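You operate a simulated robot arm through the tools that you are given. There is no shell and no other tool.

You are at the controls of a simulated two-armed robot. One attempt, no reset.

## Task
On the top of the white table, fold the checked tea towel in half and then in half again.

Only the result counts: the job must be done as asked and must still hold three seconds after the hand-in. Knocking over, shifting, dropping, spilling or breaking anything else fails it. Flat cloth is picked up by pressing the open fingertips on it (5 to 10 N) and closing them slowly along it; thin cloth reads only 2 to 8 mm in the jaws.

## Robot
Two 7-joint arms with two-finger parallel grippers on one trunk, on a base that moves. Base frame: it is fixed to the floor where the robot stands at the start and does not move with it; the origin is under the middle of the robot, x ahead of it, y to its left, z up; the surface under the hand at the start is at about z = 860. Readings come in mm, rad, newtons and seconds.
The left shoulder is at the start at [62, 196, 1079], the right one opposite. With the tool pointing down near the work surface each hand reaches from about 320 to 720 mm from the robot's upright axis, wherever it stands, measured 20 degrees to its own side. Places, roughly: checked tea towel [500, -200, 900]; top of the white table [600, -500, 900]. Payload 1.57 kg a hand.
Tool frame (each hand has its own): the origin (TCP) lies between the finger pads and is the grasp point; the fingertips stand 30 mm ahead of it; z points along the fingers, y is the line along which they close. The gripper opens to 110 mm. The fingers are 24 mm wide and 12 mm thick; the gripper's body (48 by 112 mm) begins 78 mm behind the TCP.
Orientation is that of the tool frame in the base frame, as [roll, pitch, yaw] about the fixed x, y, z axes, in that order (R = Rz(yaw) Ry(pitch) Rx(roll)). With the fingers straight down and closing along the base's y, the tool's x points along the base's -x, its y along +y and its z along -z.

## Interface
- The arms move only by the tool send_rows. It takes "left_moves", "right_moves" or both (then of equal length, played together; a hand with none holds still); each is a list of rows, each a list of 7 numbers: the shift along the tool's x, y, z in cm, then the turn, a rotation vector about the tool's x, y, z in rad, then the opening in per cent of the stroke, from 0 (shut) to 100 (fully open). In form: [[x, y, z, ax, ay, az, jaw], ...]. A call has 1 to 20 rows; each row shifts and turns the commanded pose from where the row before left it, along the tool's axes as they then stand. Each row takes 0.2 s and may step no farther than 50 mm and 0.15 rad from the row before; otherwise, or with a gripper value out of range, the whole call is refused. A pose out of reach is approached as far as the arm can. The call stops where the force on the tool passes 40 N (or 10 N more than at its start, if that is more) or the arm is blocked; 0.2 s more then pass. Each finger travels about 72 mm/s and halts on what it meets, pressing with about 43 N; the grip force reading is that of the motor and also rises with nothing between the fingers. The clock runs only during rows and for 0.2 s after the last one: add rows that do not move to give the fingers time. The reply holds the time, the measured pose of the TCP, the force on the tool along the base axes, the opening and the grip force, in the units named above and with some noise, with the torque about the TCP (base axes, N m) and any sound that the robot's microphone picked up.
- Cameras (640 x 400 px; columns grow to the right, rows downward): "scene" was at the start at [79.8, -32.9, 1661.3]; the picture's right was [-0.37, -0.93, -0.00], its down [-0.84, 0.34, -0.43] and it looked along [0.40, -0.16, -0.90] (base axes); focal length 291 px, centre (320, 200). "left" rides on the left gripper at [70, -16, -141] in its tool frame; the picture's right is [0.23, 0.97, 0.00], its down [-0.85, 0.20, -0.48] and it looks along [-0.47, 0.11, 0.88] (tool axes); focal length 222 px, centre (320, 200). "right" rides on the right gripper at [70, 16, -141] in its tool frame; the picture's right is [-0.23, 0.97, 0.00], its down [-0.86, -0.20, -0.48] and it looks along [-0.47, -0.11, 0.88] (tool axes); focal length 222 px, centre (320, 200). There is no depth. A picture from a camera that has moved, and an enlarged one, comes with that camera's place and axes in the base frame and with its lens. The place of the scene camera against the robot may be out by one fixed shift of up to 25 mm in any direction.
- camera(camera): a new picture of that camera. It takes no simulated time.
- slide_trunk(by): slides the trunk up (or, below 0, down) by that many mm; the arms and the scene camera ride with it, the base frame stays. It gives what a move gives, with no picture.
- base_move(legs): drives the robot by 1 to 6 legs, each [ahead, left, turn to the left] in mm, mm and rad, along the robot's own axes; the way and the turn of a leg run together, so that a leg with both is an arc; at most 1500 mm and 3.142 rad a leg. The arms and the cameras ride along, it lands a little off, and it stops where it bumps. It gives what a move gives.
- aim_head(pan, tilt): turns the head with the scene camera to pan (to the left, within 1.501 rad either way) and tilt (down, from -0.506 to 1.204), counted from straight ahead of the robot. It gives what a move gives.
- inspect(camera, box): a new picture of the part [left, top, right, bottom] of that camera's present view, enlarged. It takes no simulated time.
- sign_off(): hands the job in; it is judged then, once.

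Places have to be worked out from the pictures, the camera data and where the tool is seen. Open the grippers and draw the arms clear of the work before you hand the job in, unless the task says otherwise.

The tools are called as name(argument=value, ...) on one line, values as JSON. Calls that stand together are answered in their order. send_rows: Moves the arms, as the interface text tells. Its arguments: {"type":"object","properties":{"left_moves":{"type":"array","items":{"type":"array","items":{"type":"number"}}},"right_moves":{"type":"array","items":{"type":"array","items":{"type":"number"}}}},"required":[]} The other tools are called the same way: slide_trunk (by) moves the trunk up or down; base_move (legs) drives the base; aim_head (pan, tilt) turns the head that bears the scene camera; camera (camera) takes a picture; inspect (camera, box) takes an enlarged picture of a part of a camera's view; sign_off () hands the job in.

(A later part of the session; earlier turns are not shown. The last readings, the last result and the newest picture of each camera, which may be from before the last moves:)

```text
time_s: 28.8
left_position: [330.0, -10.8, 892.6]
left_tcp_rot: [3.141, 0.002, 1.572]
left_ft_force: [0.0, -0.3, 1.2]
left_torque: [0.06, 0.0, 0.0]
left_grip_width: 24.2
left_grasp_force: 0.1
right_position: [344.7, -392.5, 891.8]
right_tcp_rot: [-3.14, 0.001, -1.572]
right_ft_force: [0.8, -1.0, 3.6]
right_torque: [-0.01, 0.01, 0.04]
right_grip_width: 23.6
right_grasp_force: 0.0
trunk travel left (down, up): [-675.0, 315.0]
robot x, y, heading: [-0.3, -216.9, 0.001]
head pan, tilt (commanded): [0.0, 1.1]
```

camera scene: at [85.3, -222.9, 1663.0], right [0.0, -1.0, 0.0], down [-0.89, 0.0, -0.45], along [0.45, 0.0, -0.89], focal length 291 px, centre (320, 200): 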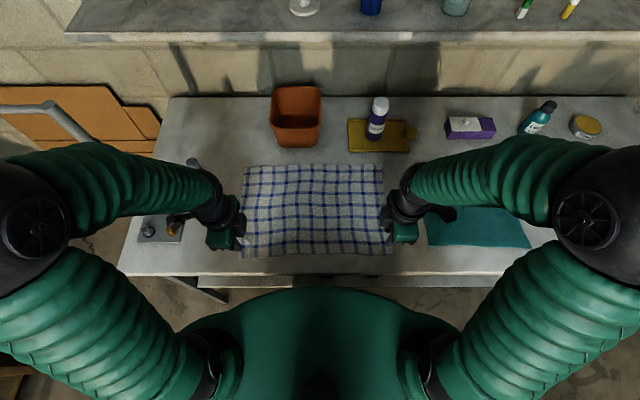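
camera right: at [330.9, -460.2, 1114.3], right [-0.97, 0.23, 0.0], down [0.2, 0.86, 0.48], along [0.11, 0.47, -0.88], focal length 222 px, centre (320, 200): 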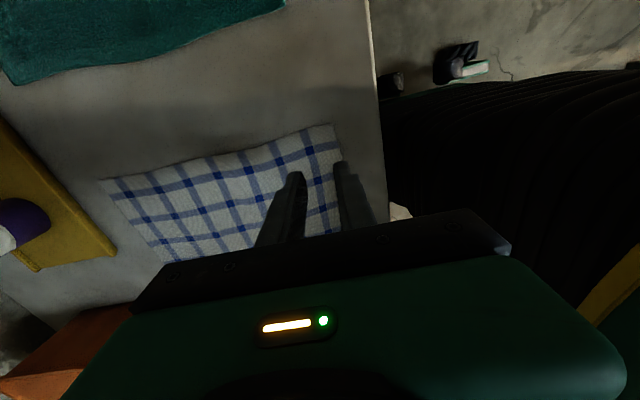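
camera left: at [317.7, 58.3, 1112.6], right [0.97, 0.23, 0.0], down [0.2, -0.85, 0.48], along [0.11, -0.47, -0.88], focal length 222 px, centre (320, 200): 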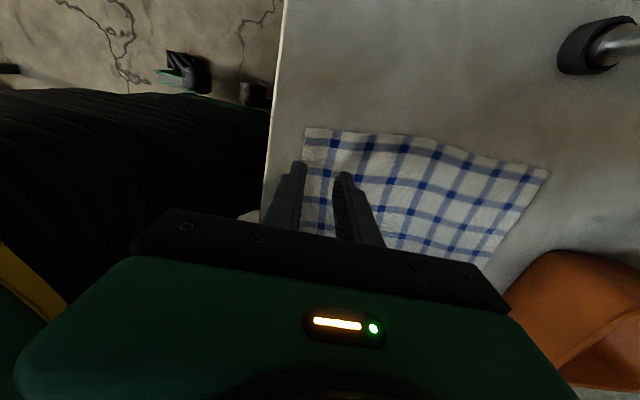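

Right is starting to press (3.6 N), left just touching. A bit more: left 0.5 mm, right 0.3 mm.

send_rows(left_moves=[[0, 0, 0.05, 0, 0, 0, 22], [0, 0, 0, 0, 0, 0, 22]], right_moves=[[0, 0, 0.02, 0, 0, 0, 22], [0, 0, 0, 0, 0, 0, 22]])

```text
time_s: 29.4
left_position: [331.3, -10.9, 890.4]
left_tcp_rot: [3.14, 0.0, 1.571]
left_ft_force: [0.7, 0.8, 11.4]
left_torque: [0.05, 0.07, -0.04]
left_grip_width: 23.9
left_grasp_force: 0.0
right_position: [342.4, -391.4, 891.8]
right_tcp_rot: [-3.14, -0.001, -1.572]
right_ft_force: [0.2, -0.2, 5.1]
right_torque: [-0.01, 0.01, -0.01]
right_grip_width: 23.4
right_grasp_force: 0.0
trunk travel left (down, up): [-675.0, 315.0]
robot x, y, heading: [-0.8, -214.4, 0.001]
head pan, tilt (commanded): [0.0, 1.1]
```

Left 11 N, right 5 N — close to the window. I close both slowly to about 9 mm, pressing the right 0.2 mm more and easing the left 0.1 mm.

send_rows(left_moves=[[0, 0, -0.01, 0, 0, 0, 21], [0, 0, 0, 0, 0, 0, 19.5], [0, 0, 0, 0, 0, 0, 18], [0, 0, 0, 0, 0, 0, 16.5], [0, 0, 0, 0, 0, 0, 15], [0, 0, 0, 0, 0, 0, 13.5], [0, 0, 0, 0, 0, 0, 12], [0, 0, 0, 0, 0, 0, 10.5], [0, 0, 0, 0, 0, 0, 9]], right_moves=[[0, 0, 0.02, 0, 0, 0, 21], [0, 0, 0, 0, 0, 0, 19.5], [0, 0, 0, 0, 0, 0, 18], [0, 0, 0, 0, 0, 0, 16.5], [0, 0, 0, 0, 0, 0, 15], [0, 0, 0, 0, 0, 0, 13.5], [0, 0, 0, 0, 0, 0, 12], [0, 0, 0, 0, 0, 0, 10.5], [0, 0, 0, 0, 0, 0, 9]])

inspect(camera="left", box=[220, 100, 440, 250])

inspect(camera="right", box=[220, 100, 440, 250])

```text
time_s: 31.4
left_position: [330.2, -9.9, 891.3]
left_tcp_rot: [3.139, 0.001, 1.57]
left_ft_force: [-0.8, -0.1, 11.0]
left_torque: [0.07, 0.06, 0.0]
left_grip_width: 9.5
left_grasp_force: 0.1
right_position: [343.3, -390.6, 891.8]
right_tcp_rot: [-3.14, 0.0, -1.573]
right_ft_force: [-0.3, -0.1, 14.5]
right_torque: [-0.06, 0.1, -0.03]
right_grip_width: 9.6
right_grasp_force: 0.1
trunk travel left (down, up): [-675.0, 315.0]
robot x, y, heading: [-3.8, -214.8, 0.0]
head pan, tilt (commanded): [0.0, 1.1]
```

```text
2.67 times, centred on (330, 175) of left
camera zoom: at [313.6, 58.3, 1032.5], right [0.97, 0.23, 0.0], down [0.2, -0.85, 0.48], along [0.11, -0.47, -0.88], focal length 592 px, centre (293, 267)
```

zoom: 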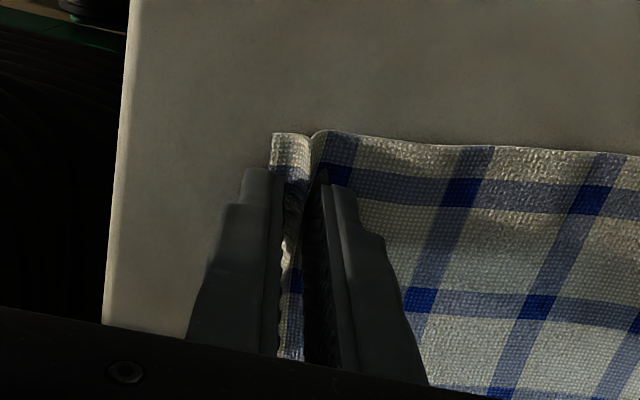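

```text
2.67 times, centred on (330, 175) of right
camera zoom: at [326.7, -460.3, 1033.8], right [-0.97, 0.23, 0.0], down [0.2, 0.85, 0.48], along [0.11, 0.47, -0.88], focal length 592 px, centre (293, 267)
```

zoom: 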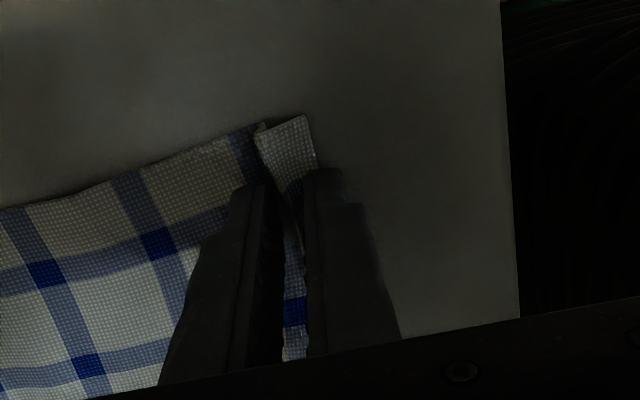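

Ridges formed right at the near edge in both hands. I finish closing.

send_rows(left_moves=[[0, 0, 0, 0, 0, 0, 7.5], [0, 0, 0, 0, 0, 0, 6], [0, 0, 0, 0, 0, 0, 4.5], [0, 0, 0, 0, 0, 0, 3], [0, 0, 0, 0, 0, 0, 1.5], [0, 0, 0, 0, 0, 0, 0], [0, 0, 0, 0, 0, 0, 0], [0, 0, 0, 0, 0, 0, 0]], right_moves=[[0, 0, -0.01, 0, 0, 0, 7.5], [0, 0, 0, 0, 0, 0, 6], [0, 0, 0, 0, 0, 0, 4.5], [0, 0, 0, 0, 0, 0, 3], [0, 0, 0, 0, 0, 0, 1.5], [0, 0, 0, 0, 0, 0, 0], [0, 0, 0, 0, 0, 0, 0], [0, 0, 0, 0, 0, 0, 0]])

inspect(camera="left", box=[220, 100, 440, 250])

inspect(camera="right", box=[220, 100, 440, 250])

```text
time_s: 33.2
left_position: [330.7, -10.6, 891.2]
left_tcp_rot: [3.139, 0.001, 1.572]
left_ft_force: [1.8, 0.2, 14.0]
left_torque: [0.06, -0.03, -0.02]
left_grip_width: 2.4
left_grasp_force: 23.6
right_position: [343.4, -391.3, 892.7]
right_tcp_rot: [-3.14, 0.0, -1.574]
right_ft_force: [-0.7, 0.1, 10.7]
right_torque: [-0.01, 0.04, 0.0]
right_grip_width: 2.1
right_grasp_force: 23.8
trunk travel left (down, up): [-675.0, 315.0]
robot x, y, heading: [0.9, -213.3, -0.01]
head pan, tilt (commanded): [0.0, 1.1]
```

```text
2.67 times, centred on (330, 175) of left
camera zoom: at [314.0, 58.2, 1032.4], right [0.97, 0.23, 0.0], down [0.2, -0.85, 0.48], along [0.11, -0.47, -0.88], focal length 592 px, centre (293, 267)
```

zoom: 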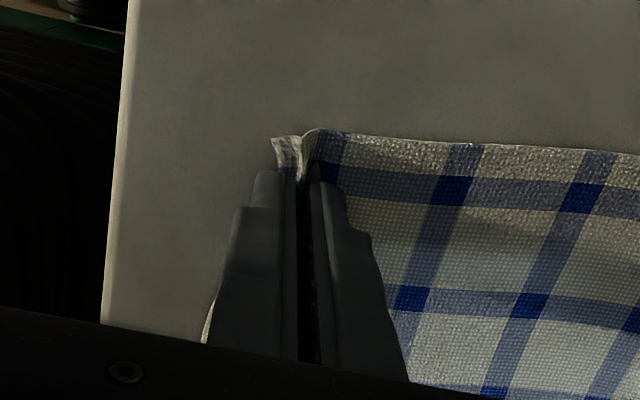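

```text
2.67 times, centred on (330, 175) of right
camera zoom: at [327.3, -460.5, 1033.9], right [-0.97, 0.23, 0.0], down [0.2, 0.85, 0.48], along [0.11, 0.47, -0.88], focal length 592 px, centre (293, 267)
```

zoom: 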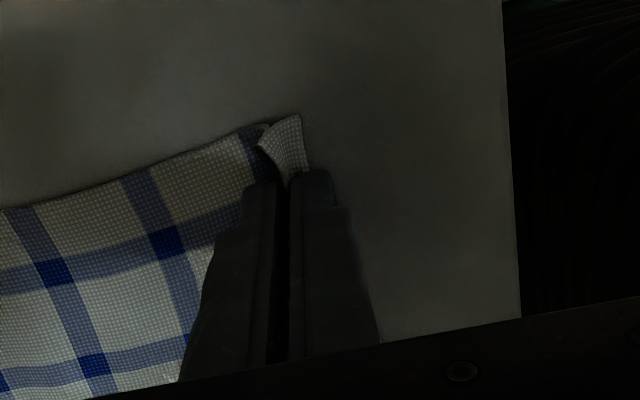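

Both hands clamp about 2.2 mm (two cloth layers) at the edge. I lift the first part of an arc (about 60 mm up) and check the hold.

send_rows(left_moves=[[0, 0.1, -1.0, 0, 0, 0, 0], [0, 0.1, -1.05, 0, 0, 0, 0], [0, 0.28, -1.0, 0, 0, 0, 0], [0, 0.3, -0.99, 0, 0, 0, 0], [0, 0.45, -0.93, 0, 0, 0, 0], [0, 0.5, -0.93, 0, 0, 0, 0]], right_moves=[[0, -0.1, -1.0, 0, 0, 0, 0], [0, -0.1, -1.05, 0, 0, 0, 0], [0, -0.28, -1.0, 0, 0, 0, 0], [0, -0.3, -0.99, 0, 0, 0, 0], [0, -0.45, -0.93, 0, 0, 0, 0], [0, -0.5, -0.93, 0, 0, 0, 0]])

camera(camera="left")

camera(camera="right")

inspect(camera="scene", box=[200, 130, 440, 280])

```text
time_s: 34.6
left_position: [347.9, -9.7, 950.0]
left_tcp_rot: [-3.14, 0.001, 1.569]
left_ft_force: [-0.7, -1.0, -0.2]
left_torque: [0.03, -0.03, 0.02]
left_grip_width: 2.5
left_grasp_force: 23.5
right_position: [360.1, -390.3, 949.2]
right_tcp_rot: [-3.142, -0.001, -1.573]
right_ft_force: [0.2, 0.6, -1.2]
right_torque: [-0.02, -0.01, 0.0]
right_grip_width: 2.1
right_grasp_force: 24.0
trunk travel left (down, up): [-675.0, 315.0]
robot x, y, heading: [3.0, -213.4, 0.002]
head pan, tilt (commanded): [0.0, 1.1]
```

```text
taken
camera left: at [332.2, 57.9, 1090.8], right [0.97, 0.23, 0.0], down [0.2, -0.85, 0.48], along [0.11, -0.47, -0.88], focal length 222 px, centre (320, 200)
```

left: 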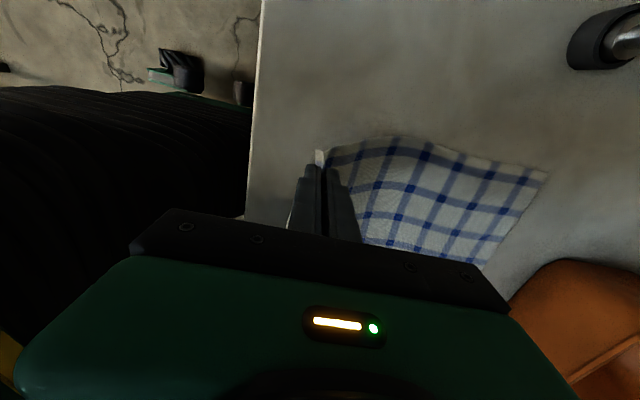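

```text
taken
camera right: at [344.8, -460.4, 1092.5], right [-0.97, 0.23, 0.0], down [0.2, 0.85, 0.48], along [0.11, 0.47, -0.88], focal length 222 px, centre (320, 200)
```

right: 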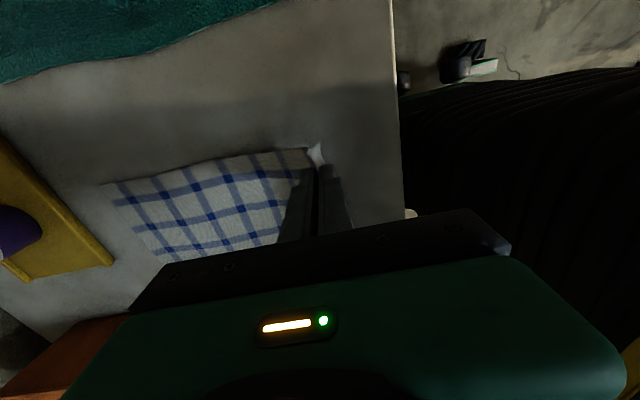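

```text
2.67 times, centred on (320, 205) of scene
camera zoom: at [85.6, -222.9, 1663.0], right [0.0, -1.0, 0.0], down [-0.89, 0.0, -0.45], along [0.45, 0.0, -0.89], focal length 777 px, centre (320, 187)
```

zoom: 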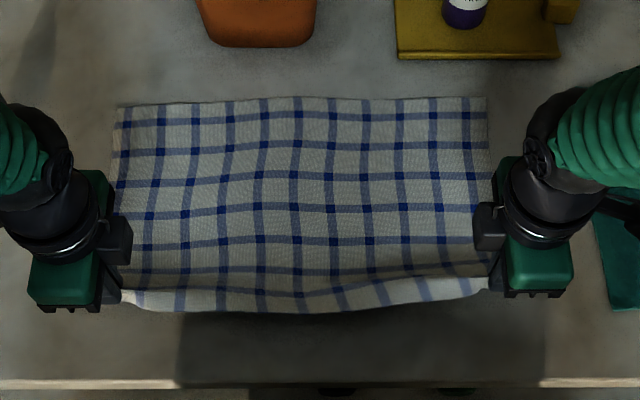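

Both grips hold and the edge hangs freely. Before continuing the arc I take enlarged views of the far corners to set the landing target precisely.

inspect(camera="left", box=[440, 110, 600, 230])

inspect(camera="right", box=[40, 120, 200, 240])

inspect(camera="scene", box=[220, 140, 300, 200])

inspect(camera="scene", box=[340, 140, 420, 200])

```text
3.33 times, centred on (520, 170) of left
camera zoom: at [332.2, 57.9, 1090.8], right [0.97, 0.23, 0.0], down [0.2, -0.85, 0.48], along [0.11, -0.47, -0.88], focal length 740 px, centre (-347, 300)
```

zoom: 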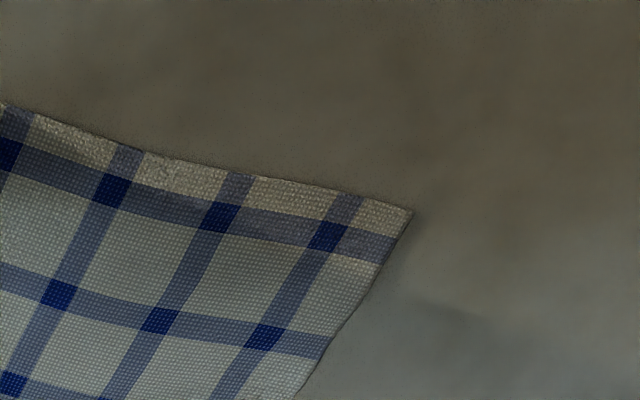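

```text
3.33 times, centred on (120, 180) of right
camera zoom: at [344.8, -460.4, 1092.5], right [-0.97, 0.23, 0.0], down [0.2, 0.85, 0.48], along [0.11, 0.47, -0.88], focal length 740 px, centre (987, 267)
```

zoom: 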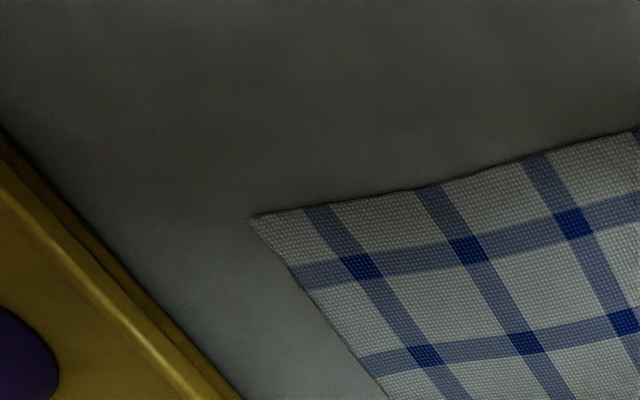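

```text
6.67 times, centred on (260, 170) of scene
camera zoom: at [85.6, -222.9, 1663.0], right [0.0, -1.0, 0.0], down [-0.89, 0.0, -0.45], along [0.45, 0.0, -0.89], focal length 1942 px, centre (720, 400)
```

zoom: 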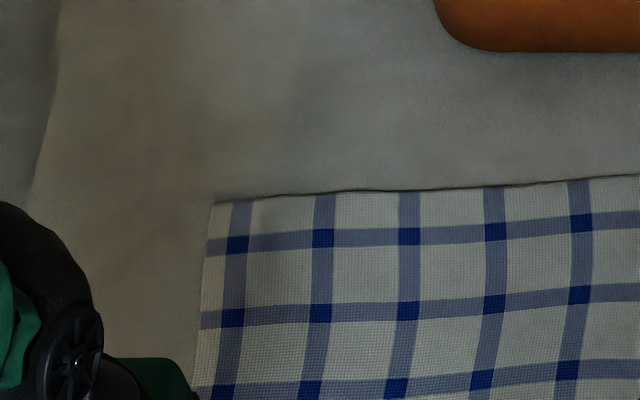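

```text
6.67 times, centred on (380, 170) of scene
camera zoom: at [85.6, -222.9, 1663.0], right [0.0, -1.0, 0.0], down [-0.89, 0.0, -0.45], along [0.45, 0.0, -0.89], focal length 1942 px, centre (-80, 400)
```

zoom: 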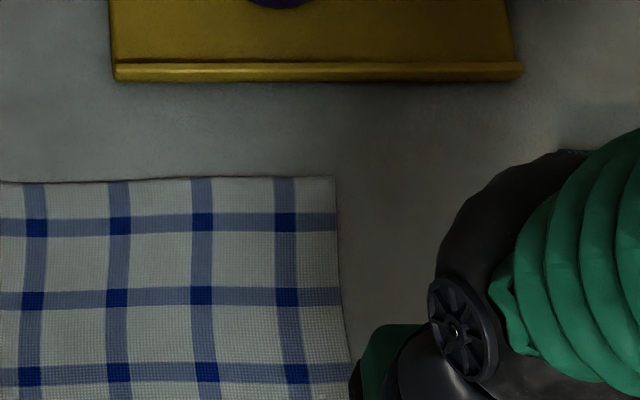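

Far corners now: left ≈ [597, 26], right ≈ [613, −413]; the scene camera seems about 20 mm off in height. I continue the arc over the fold line to the halfway-plus point, spreading the hands by ~8 mm to take out the sag.

send_rows(left_moves=[[0.1, 1.24, -1.68, 0, 0, 0, 0], [0.1, 1.51, -1.46, 0, 0, 0, 0], [0.1, 1.76, -1.18, 0, 0, 0, 0], [0.1, 1.95, -0.87, 0, 0, 0, 0], [0.1, 2.08, -0.53, 0, 0, 0, 0], [0.1, 2.14, -0.18, 0, 0, 0, 0], [0.1, 2.14, 0.18, 0, 0, 0, 0], [0.1, 2.08, 0.53, 0, 0, 0, 0]], right_moves=[[0, -1.25, -1.68, 0, 0, 0, 0], [0, -1.53, -1.46, 0, 0, 0, 0], [0, -1.79, -1.18, 0, 0, 0, 0], [0, -1.97, -0.87, 0, 0, 0, 0], [0, -2.11, -0.53, 0, 0, 0, 0], [0, -2.17, -0.18, 0, 0, 0, 0], [0, -2.17, 0.18, 0, 0, 0, 0], [0, -2.11, 0.53, 0, 0, 0, 0]])

camera(camera="scene")

camera(camera="left")

camera(camera="right")

```text
time_s: 36.4
left_position: [499.3, -2.0, 1000.4]
left_tcp_rot: [-3.139, 0.003, 1.572]
left_ft_force: [0.9, -0.8, -0.8]
left_torque: [-0.03, 0.05, 0.04]
left_grip_width: 2.2
left_grasp_force: 23.7
right_position: [513.8, -390.6, 1000.6]
right_tcp_rot: [3.14, 0.001, -1.571]
right_ft_force: [0.3, 0.8, -0.2]
right_torque: [0.06, 0.05, 0.0]
right_grip_width: 2.1
right_grasp_force: 24.1
trunk travel left (down, up): [-675.0, 315.0]
robot x, y, heading: [-2.2, -214.4, 0.001]
head pan, tilt (commanded): [0.0, 1.1]
```

```text
taken
camera scene: at [90.1, -222.7, 1662.7], right [0.0, -1.0, 0.0], down [-0.89, 0.0, -0.45], along [0.45, 0.0, -0.89], focal length 291 px, centre (320, 200)
```

scene: 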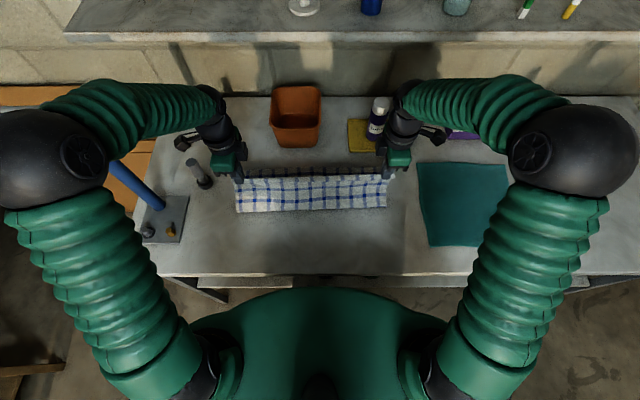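

```text
taken
camera left: at [483.7, 66.7, 1142.0], right [0.97, 0.23, 0.0], down [0.2, -0.85, 0.48], along [0.11, -0.47, -0.88], focal length 222 px, centre (320, 200)
```

left: 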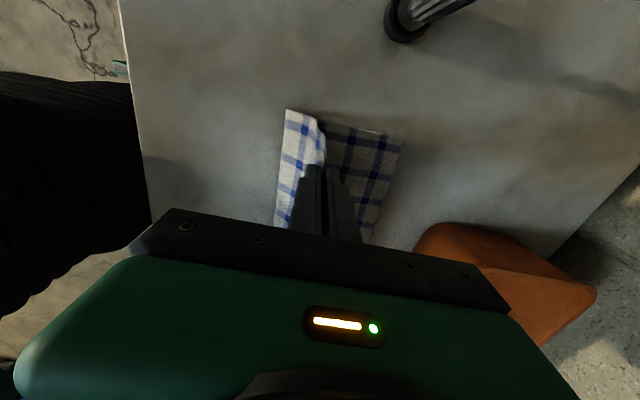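

```text
taken
camera right: at [498.4, -460.3, 1143.0], right [-0.97, 0.23, 0.0], down [0.2, 0.85, 0.48], along [0.11, 0.47, -0.88], focal length 222 px, centre (320, 200)
```

right: 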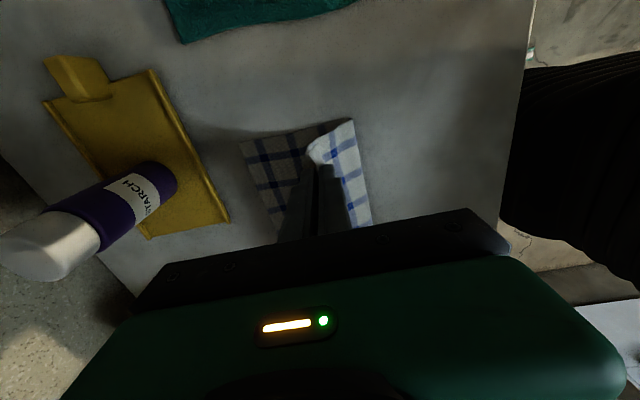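

The fold is forming nicely; far corners read [600, 28] and [613, −413]. I finish the arc down to just above the far edge.

send_rows(left_moves=[[0.12, 1.95, 0.87, 0, 0, 0, 0], [0.12, 1.76, 1.18, 0, 0, 0, 0], [0.12, 1.51, 1.46, 0, 0, 0, 0], [0.12, 1.24, 1.68, 0, 0, 0, 0], [0.12, 0.9, 1.86, 0, 0, 0, 0], [0.12, 0.56, 1.7, 0, 0, 0, 0], [0.1, 0.22, 1.2, 0, 0, 0, 0]], right_moves=[[0, -1.95, 0.87, 0, 0, 0, 0], [0, -1.78, 1.18, 0, 0, 0, 0], [0, -1.52, 1.46, 0, 0, 0, 0], [0, -1.24, 1.68, 0, 0, 0, 0], [0, -0.9, 1.86, 0, 0, 0, 0], [0, -0.5, 1.7, 0, 0, 0, 0], [0.1, -0.16, 1.2, 0, 0, 0, 0]])

camera(camera="left")

camera(camera="right")

inspect(camera="scene", box=[200, 100, 440, 250])

```text
time_s: 38.0
left_position: [579.5, 6.3, 902.0]
left_tcp_rot: [3.14, 0.0, 1.571]
left_ft_force: [0.6, -5.2, 0.0]
left_torque: [-0.14, 0.01, 0.02]
left_grip_width: 2.6
left_grasp_force: 24.1
right_position: [594.1, -393.0, 902.9]
right_tcp_rot: [-3.141, -0.001, -1.572]
right_ft_force: [-0.3, 5.2, 0.3]
right_torque: [0.15, 0.0, -0.01]
right_grip_width: 2.2
right_grasp_force: 23.9
trunk travel left (down, up): [-675.0, 315.0]
robot x, y, heading: [1.4, -213.3, 0.0]
head pan, tilt (commanded): [0.0, 1.1]
```

```text
taken
camera left: at [563.1, 74.2, 1043.2], right [0.97, 0.23, 0.0], down [0.2, -0.85, 0.48], along [0.11, -0.47, -0.88], focal length 222 px, centre (320, 200)
```

left: 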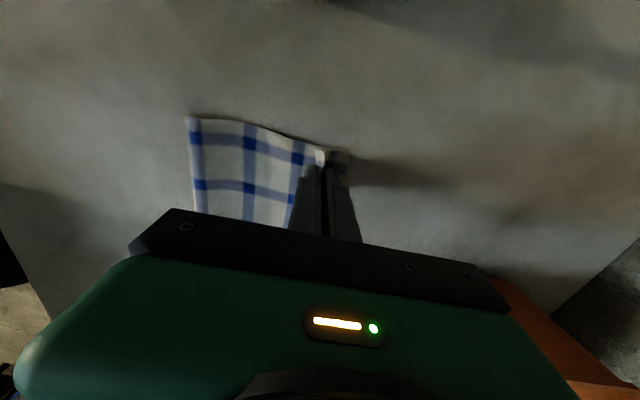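

```text
taken
camera right: at [578.2, -461.3, 1044.8], right [-0.97, 0.23, 0.0], down [0.2, 0.85, 0.48], along [0.11, 0.47, -0.88], focal length 222 px, centre (320, 200)
```

right: 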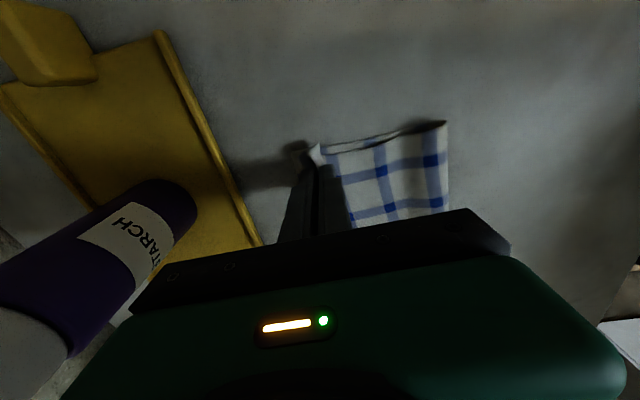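

```text
2.67 times, centred on (320, 175) of scene
camera zoom: at [89.0, -222.8, 1662.8], right [0.0, -1.0, 0.0], down [-0.89, 0.0, -0.45], along [0.45, 0.0, -0.89], focal length 777 px, centre (320, 267)
```

zoom: 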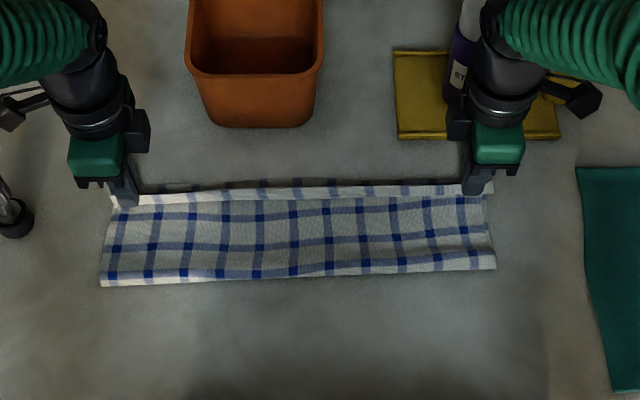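

Both hands are over the far edge with ~5 N of stretch between them. I relax that by 2 mm each, lower to about 4 mm above contact and open a little to release the ridge.

send_rows(left_moves=[[-0.1, 0, 0.2, 0, 0, 0, 0], [-0.1, 0, 0.2, 0, 0, 0, 0], [0, 0, 0.2, 0, 0, 0, 0], [0, 0, 0.1, 0, 0, 0, 0], [0, 0, 0, 0, 0, 0, 0]], right_moves=[[-0.1, 0, 0.2, 0, 0, 0, 0], [-0.1, 0, 0.2, 0, 0, 0, 0], [0, 0, 0.2, 0, 0, 0, 0], [0, 0, 0.1, 0, 0, 0, 0], [0, 0, 0, 0, 0, 0, 0]])

inspect(camera="left", box=[220, 100, 440, 250])

inspect(camera="right", box=[220, 100, 440, 250])

```text
time_s: 39.2
left_position: [579.6, 4.2, 895.0]
left_tcp_rot: [3.141, 0.001, 1.57]
left_ft_force: [-0.6, -3.9, 2.0]
left_torque: [-0.12, 0.0, -0.02]
left_grip_width: 2.2
left_grasp_force: 23.8
right_position: [593.9, -389.8, 895.8]
right_tcp_rot: [-3.141, 0.0, -1.573]
right_ft_force: [-0.6, 3.6, 1.0]
right_torque: [0.06, 0.03, -0.02]
right_grip_width: 2.1
right_grasp_force: 24.4
trunk travel left (down, up): [-675.0, 315.0]
robot x, y, heading: [2.8, -215.3, -0.001]
head pan, tilt (commanded): [0.0, 1.1]
```

```text
2.67 times, centred on (330, 175) of left
camera zoom: at [562.8, 72.8, 1035.7], right [0.97, 0.23, 0.0], down [0.2, -0.85, 0.48], along [0.11, -0.47, -0.88], focal length 592 px, centre (293, 267)
```

zoom: 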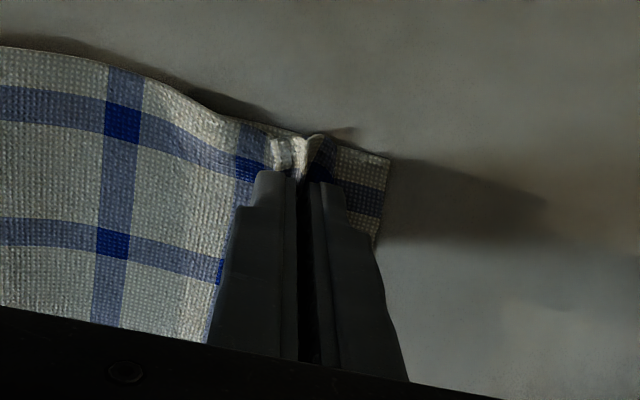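

```text
2.67 times, centred on (330, 175) of right
camera zoom: at [577.5, -459.3, 1037.6], right [-0.97, 0.23, 0.0], down [0.2, 0.85, 0.48], along [0.11, 0.47, -0.88], focal length 592 px, centre (293, 267)
```

zoom: 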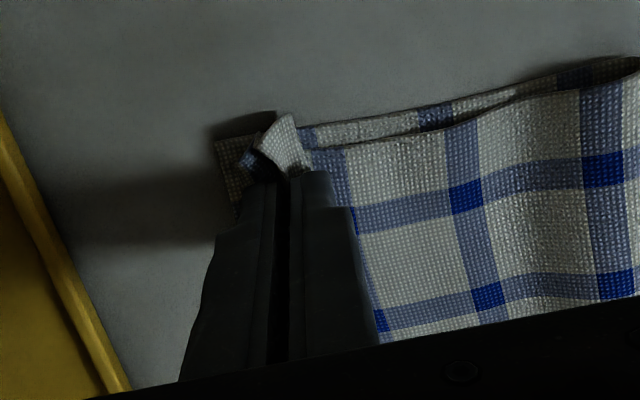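

The pinch sits ~22–25 mm short of the bottom layer's edge with a ~9 mm flap, as intended. I open slowly to ~14 mm, raising slightly so the fingers don't drag the layers.

send_rows(left_moves=[[0, 0, -0.1, 0, 0, 0, 2], [0, 0, 0, 0, 0, 0, 4], [0, 0, 0, 0, 0, 0, 6], [0, 0, 0, 0, 0, 0, 8], [0, 0, 0, 0, 0, 0, 10], [0, 0, 0, 0, 0, 0, 13], [0, 0, 0, 0, 0, 0, 13]], right_moves=[[0, 0, -0.1, 0, 0, 0, 2], [0, 0, 0, 0, 0, 0, 4], [0, 0, 0, 0, 0, 0, 6], [0, 0, 0, 0, 0, 0, 8], [0, 0, 0, 0, 0, 0, 10], [0, 0, 0, 0, 0, 0, 13], [0, 0, 0, 0, 0, 0, 13]])

inspect(camera="left", box=[220, 100, 440, 250])

inspect(camera="right", box=[220, 100, 440, 250])

```text
time_s: 40.8
left_position: [579.4, 3.8, 896.8]
left_tcp_rot: [3.141, 0.002, 1.57]
left_ft_force: [-0.4, 0.4, 0.7]
left_torque: [0.0, 0.04, 0.01]
left_grip_width: 14.1
left_grasp_force: 0.0
right_position: [592.2, -390.7, 896.8]
right_tcp_rot: [-3.139, 0.0, -1.571]
right_ft_force: [-0.6, 0.4, -0.4]
right_torque: [-0.01, 0.02, -0.02]
right_grip_width: 14.2
right_grasp_force: 0.1
trunk travel left (down, up): [-675.0, 315.0]
robot x, y, heading: [0.3, -212.2, 0.004]
head pan, tilt (commanded): [0.0, 1.1]
```

```text
2.67 times, centred on (330, 175) of left
camera zoom: at [562.7, 72.6, 1037.4], right [0.97, 0.23, 0.0], down [0.2, -0.85, 0.48], along [0.11, -0.47, -0.88], focal length 592 px, centre (293, 267)
```

zoom: 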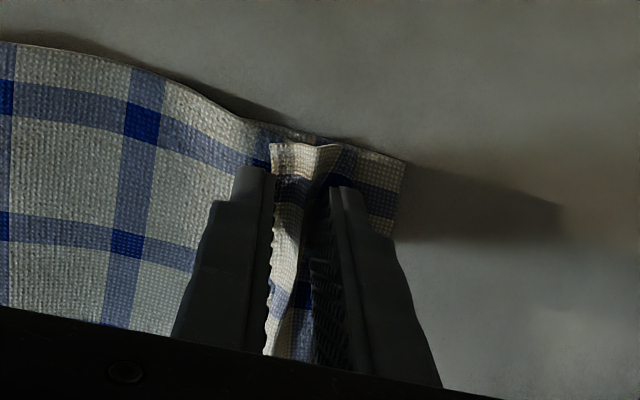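

```text
2.67 times, centred on (330, 175) of right
camera zoom: at [577.2, -459.6, 1039.1], right [-0.97, 0.23, 0.0], down [0.2, 0.85, 0.48], along [0.11, 0.47, -0.88], focal length 592 px, centre (293, 267)
```

zoom: 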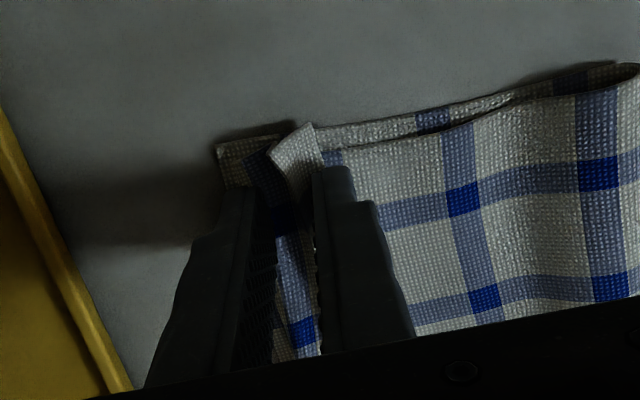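

The ridges opened but the edge strip lies turned back. I raise both hands 80 mm to get a clear look at the whole far edge.

send_rows(left_moves=[[0, 0, -1, 0, 0, 0, 13], [0, 0, -2, 0, 0, 0, 13], [0, 0, -3, 0, 0, 0, 13], [0, -1, -3, 0, 0, 0, 13]], right_moves=[[0, 0, -1, 0, 0, 0, 13], [0, 0, -2, 0, 0, 0, 13], [0, 0, -3, 0, 0, 0, 13], [0, 1, -3, 0, 0, 0, 13]])

camera(camera="left")

camera(camera="right")

inspect(camera="scene", box=[220, 130, 420, 230])

```text
time_s: 41.8
left_position: [567.4, 5.1, 987.7]
left_tcp_rot: [3.138, 0.001, 1.572]
left_ft_force: [-0.1, -0.4, -0.4]
left_torque: [0.01, -0.01, -0.02]
left_grip_width: 14.1
left_grasp_force: 0.1
right_position: [579.4, -390.5, 989.3]
right_tcp_rot: [-3.138, 0.0, -1.571]
right_ft_force: [-1.2, -0.1, -0.2]
right_torque: [-0.02, 0.0, 0.02]
right_grip_width: 14.2
right_grasp_force: 0.0
trunk travel left (down, up): [-675.0, 315.0]
robot x, y, heading: [-2.6, -214.7, -0.002]
head pan, tilt (commanded): [0.0, 1.1]
```

```text
taken
camera left: at [550.8, 72.5, 1129.4], right [0.97, 0.23, 0.0], down [0.2, -0.85, 0.48], along [0.11, -0.47, -0.88], focal length 222 px, centre (320, 200)
```

left: 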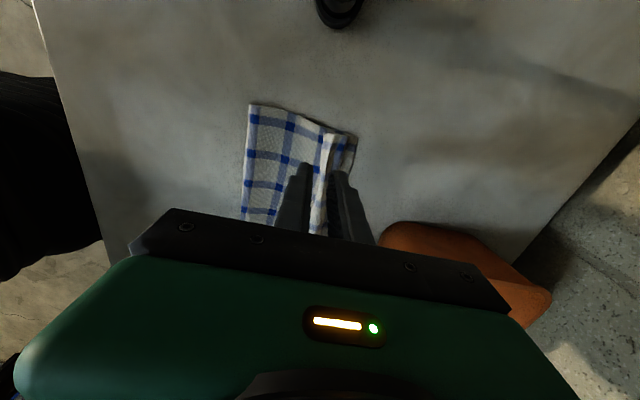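

```text
taken
camera right: at [564.3, -459.1, 1131.2], right [-0.97, 0.23, 0.0], down [0.2, 0.85, 0.48], along [0.11, 0.47, -0.88], focal length 222 px, centre (320, 200)
```

right: 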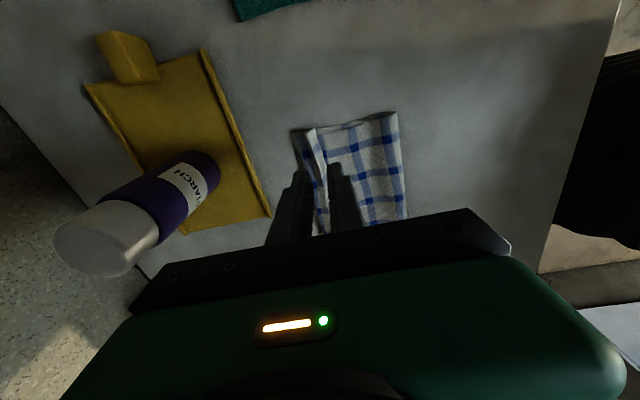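

```text
3.20 times, centred on (320, 180) of scene
camera zoom: at [83.8, -222.9, 1663.1], right [0.0, -1.0, 0.0], down [-0.89, 0.0, -0.45], along [0.45, 0.0, -0.89], focal length 932 px, centre (320, 264)
```

zoom: 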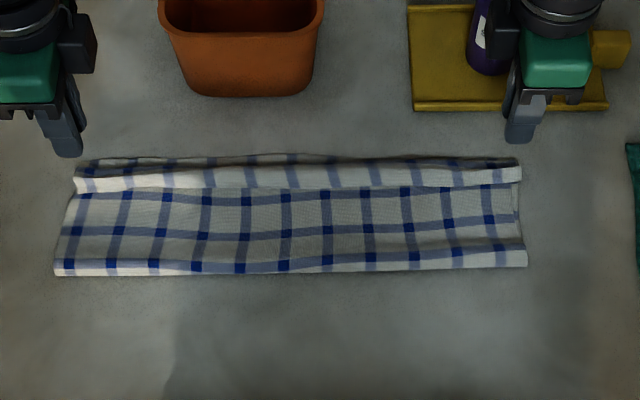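

The last ~25 mm of the top layer is turned back along the whole far edge like a hem. I look closer to see how it lies before flipping it out.

inspect(camera="left", box=[230, 90, 390, 240])

inspect(camera="right", box=[260, 100, 430, 240])

inspect(camera="scene", box=[230, 160, 330, 222])

inspect(camera="scene", box=[310, 160, 410, 222])

```text
2.67 times, centred on (310, 165) of left
camera zoom: at [550.8, 72.5, 1129.4], right [0.97, 0.23, 0.0], down [0.2, -0.85, 0.48], along [0.11, -0.47, -0.88], focal length 592 px, centre (347, 293)
```

zoom: 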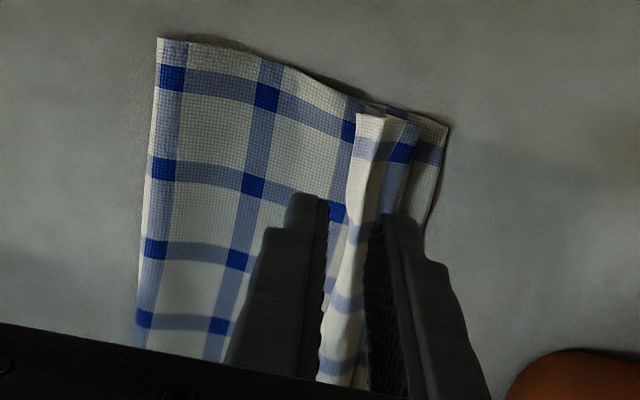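

```text
2.86 times, centred on (345, 170) of right
camera zoom: at [564.3, -459.1, 1131.2], right [-0.97, 0.23, 0.0], down [0.2, 0.85, 0.48], along [0.11, 0.47, -0.88], focal length 635 px, centre (249, 286)
```

zoom: 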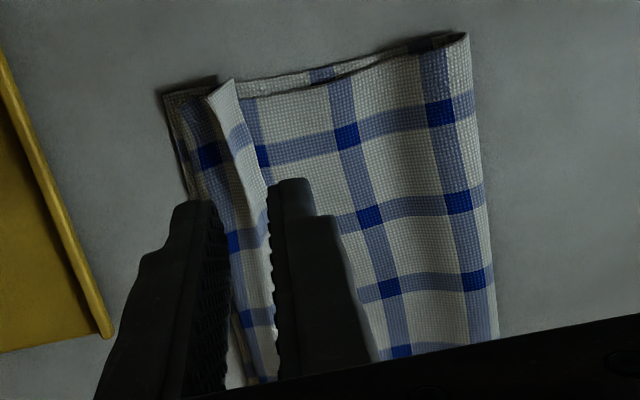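

```text
6.40 times, centred on (280, 191) of scene
camera zoom: at [83.8, -222.9, 1663.1], right [0.0, -1.0, 0.0], down [-0.89, 0.0, -0.45], along [0.45, 0.0, -0.89], focal length 1864 px, centre (576, 258)
```

zoom: 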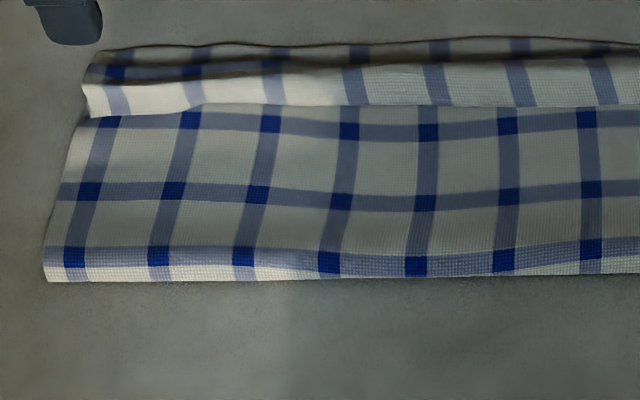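

```text
6.40 times, centred on (360, 191) of scene
camera zoom: at [83.8, -222.9, 1663.1], right [0.0, -1.0, 0.0], down [-0.89, 0.0, -0.45], along [0.45, 0.0, -0.89], focal length 1864 px, centre (64, 258)
```

zoom: 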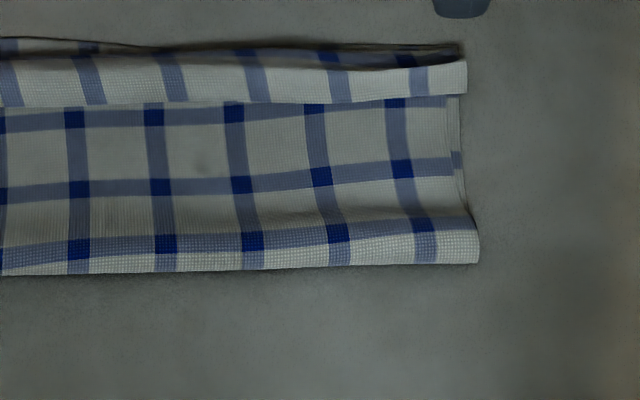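

The turned-back strip is a raised roll: free edge at x ≈ 565–580, crease ≈ 595, bottom edge ≈ 601–613. I turn both grippers back (closing along y), open them wide so four fingertips stand behind the strip, and will sweep it outward (+x).

send_rows(left_moves=[[0, 0, 0, 0, 0, -0.15, 20], [0, 0, 0, 0, 0, -0.15, 40], [0, 0, 0, 0, 0, -0.15, 60], [0, 0, 0, 0, 0, -0.15, 80], [0, 0, 0, 0, 0, -0.15, 100], [0, 0, 0, 0, 0, -0.15, 100], [0, 0, 0, 0, 0, -0.15, 100], [0, 0, 0, 0, 0, -0.15, 100], [0, 0, 0, 0, 0, -0.15, 100], [0, 0, 0, 0, 0, -0.15, 100], [0, 0, 0, 0, 0, -0.0708, 100], [1.55, -3.25, 0, 0, 0, 0, 100], [1.55, -3.25, 0, 0, 0, 0, 100], [0, 0, 3.0, 0, 0, 0, 100], [0, 0, 3.0, 0, 0, 0, 100]], right_moves=[[0, 0, 0, 0, 0, 0.15, 20], [0, 0, 0, 0, 0, 0.15, 40], [0, 0, 0, 0, 0, 0.15, 60], [0, 0, 0, 0, 0, 0.15, 80], [0, 0, 0, 0, 0, 0.15, 100], [0, 0, 0, 0, 0, 0.15, 100], [0, 0, 0, 0, 0, 0.15, 100], [0, 0, 0, 0, 0, 0.15, 100], [0, 0, 0, 0, 0, 0.15, 100], [0, 0, 0, 0, 0, 0.15, 100], [0, 0, 0, 0, 0, 0.0708, 100], [1.58, 3.0, 0, 0, 0, 0, 100], [1.58, 3.0, 0, 0, 0, 0, 100], [0, 0, 3.0, 0, 0, 0, 100], [0, 0, 3.0, 0, 0, 0, 100]])

camera(camera="left")

camera(camera="right")

inspect(camera="scene", box=[220, 130, 420, 230])

```text
time_s: 45.0
left_position: [538.5, -61.9, 926.2]
left_tcp_rot: [-3.14, 0.0, -3.142]
left_ft_force: [0.2, 0.1, -0.1]
left_torque: [0.01, 0.01, -0.03]
left_grip_width: 110.0
left_grasp_force: 0.0
right_position: [553.5, -330.7, 924.5]
right_tcp_rot: [3.141, -0.001, 3.141]
right_ft_force: [0.0, -0.2, 0.3]
right_torque: [0.01, -0.05, -0.01]
right_grip_width: 110.0
right_grasp_force: 0.0
trunk travel left (down, up): [-675.0, 315.0]
robot x, y, heading: [-0.4, -214.7, 0.001]
head pan, tilt (commanded): [0.0, 1.1]
```

```text
taken
camera left: at [469.9, -78.9, 1067.2], right [-0.23, 0.97, 0.0], down [0.86, 0.2, 0.48], along [0.47, 0.11, -0.88], focal length 222 px, centre (320, 200)
```

left: 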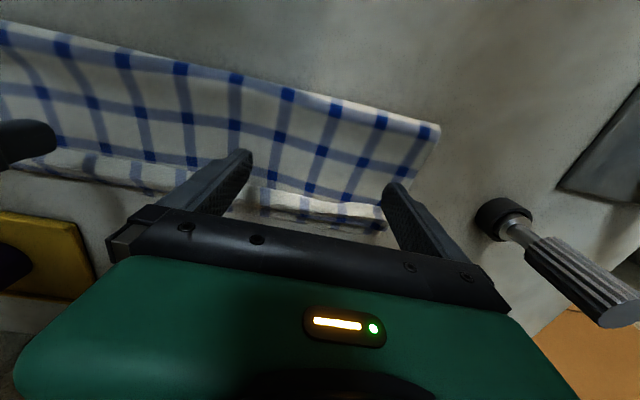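

```text
taken
camera right: at [483.4, -313.9, 1068.1], right [0.23, 0.97, 0.0], down [0.85, -0.2, 0.48], along [0.47, -0.11, -0.88], focal length 222 px, centre (320, 200)
```

right: 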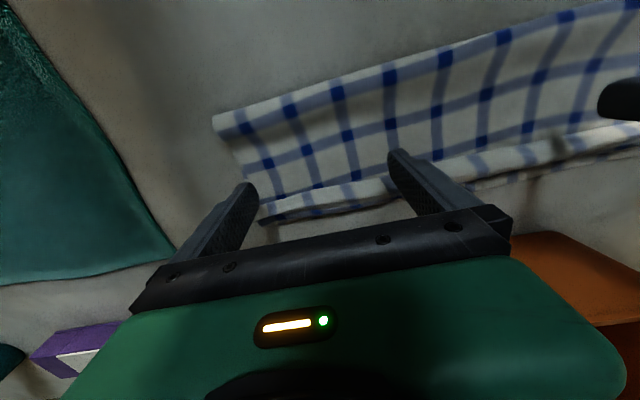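

```text
3.20 times, centred on (320, 180) of scene
camera zoom: at [90.6, -222.7, 1662.8], right [0.0, -1.0, 0.0], down [-0.89, 0.0, -0.45], along [0.45, 0.0, -0.89], focal length 932 px, centre (320, 264)
```

zoom: 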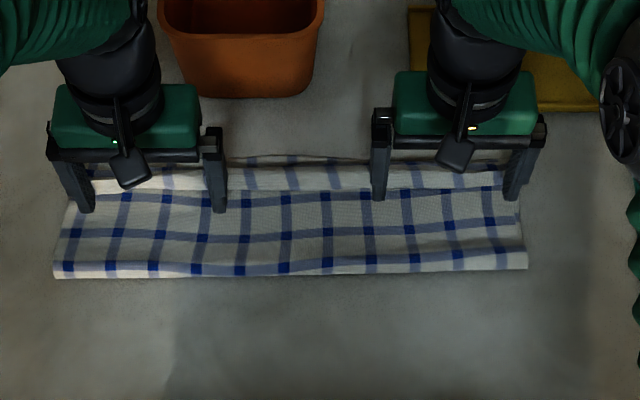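

Four fingertips stand just behind the strip. I lower gently to light contact with the folded layers (TCP ≈ 895) and read the force.

send_rows(left_moves=[[0, 0, 1.0, 0, 0, 0, 100], [0, 0, 1.0, 0, 0, 0, 100], [0, 0, 0.6, 0, 0, 0, 100], [0, 0, 0.4, 0, 0, 0, 100], [0, 0, 0.1, 0, 0, 0, 100]], right_moves=[[0, 0, 1.0, 0, 0, 0, 100], [0, 0, 1.0, 0, 0, 0, 100], [0, 0, 0.6, 0, 0, 0, 100], [0, 0, 0.3, 0, 0, 0, 100], [0, 0, 0.1, 0, 0, 0, 100]])

```text
time_s: 46.2
left_position: [538.0, -60.7, 895.2]
left_tcp_rot: [-3.14, 0.0, 3.141]
left_ft_force: [0.1, -0.4, -0.1]
left_torque: [0.01, 0.01, -0.02]
left_grip_width: 110.1
left_grasp_force: 0.1
right_position: [551.8, -330.5, 896.0]
right_tcp_rot: [-3.141, 0.001, 3.141]
right_ft_force: [0.4, 0.5, 0.5]
right_torque: [0.03, -0.01, -0.02]
right_grip_width: 109.8
right_grasp_force: 0.0
trunk travel left (down, up): [-675.0, 315.0]
robot x, y, heading: [-1.2, -212.7, -0.0]
head pan, tilt (commanded): [0.0, 1.1]
```

Still no contact. I go 1.3 mm lower and sweep slowly 40 mm forward, then look.

send_rows(left_moves=[[0, 0, 0.1, 0, 0, 0, 100], [0, 0, 0.03, 0, 0, 0, 100], [-0.5, 0, 0, 0, 0, 0, 100], [-0.5, 0, 0, 0, 0, 0, 100], [-0.5, 0, 0, 0, 0, 0, 100], [-0.5, 0, 0, 0, 0, 0, 100], [-0.5, 0, 0, 0, 0, 0, 100], [-0.5, 0, 0, 0, 0, 0, 100], [-0.5, 0, 0, 0, 0, 0, 100], [-0.5, 0, 0, 0, 0, 0, 100]], right_moves=[[0, 0, 0.13, 0, 0, 0, 100], [0, 0, 0.03, 0, 0, 0, 100], [-0.5, 0, 0, 0, 0, 0, 100], [-0.5, 0, 0, 0, 0, 0, 100], [-0.5, 0, 0, 0, 0, 0, 100], [-0.5, 0, 0, 0, 0, 0, 100], [-0.5, 0, 0, 0, 0, 0, 100], [-0.5, 0, 0, 0, 0, 0, 100], [-0.5, 0, 0, 0, 0, 0, 100], [-0.5, 0, 0, 0, 0, 0, 100]])

camera(camera="left")

camera(camera="right")

inspect(camera="scene", box=[220, 130, 420, 230])

```text
time_s: 48.4
left_position: [579.1, -60.3, 894.0]
left_tcp_rot: [-3.14, -0.001, -3.141]
left_ft_force: [0.3, 0.5, 0.4]
left_torque: [0.0, -0.01, 0.01]
left_grip_width: 110.1
left_grasp_force: 0.1
right_position: [592.8, -330.6, 895.6]
right_tcp_rot: [3.141, 0.0, 3.14]
right_ft_force: [0.2, -0.2, 0.5]
right_torque: [0.01, 0.0, 0.02]
right_grip_width: 110.3
right_grasp_force: 0.1
trunk travel left (down, up): [-675.0, 315.0]
robot x, y, heading: [-2.1, -212.8, -0.0]
head pan, tilt (commanded): [0.0, 1.1]
```

```text
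taken
camera left: at [508.7, -78.5, 1034.9], right [-0.23, 0.97, 0.0], down [0.85, 0.2, 0.48], along [0.47, 0.11, -0.88], focal length 222 px, centre (320, 200)
```

left: 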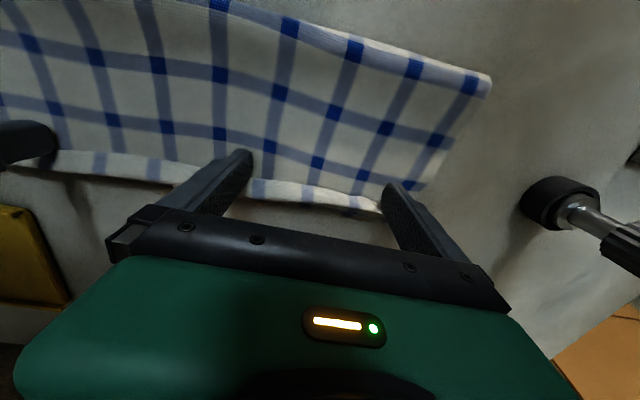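

```text
taken
camera right: at [522.6, -313.9, 1037.2], right [0.23, 0.97, 0.0], down [0.85, -0.2, 0.48], along [0.47, -0.11, -0.88], focal length 222 px, centre (320, 200)
```

right: 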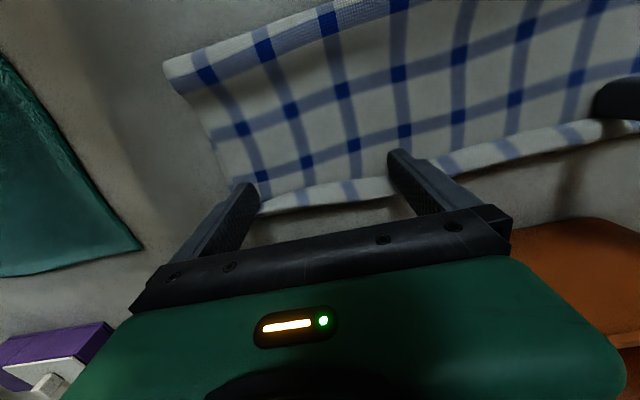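

```text
3.20 times, centred on (320, 180) of scene
camera zoom: at [88.5, -222.8, 1662.8], right [0.0, -1.0, 0.0], down [-0.89, 0.0, -0.45], along [0.45, 0.0, -0.89], focal length 932 px, centre (320, 264)
```

zoom: 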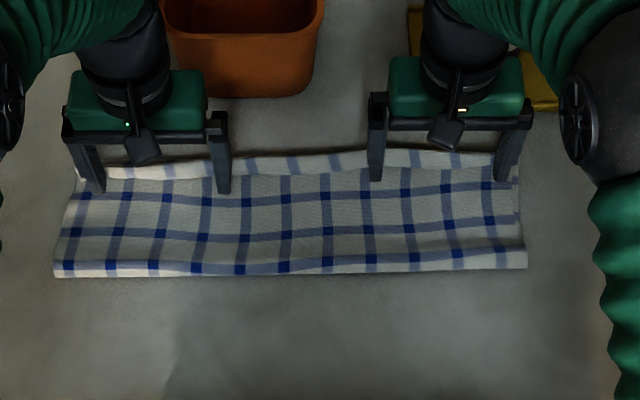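

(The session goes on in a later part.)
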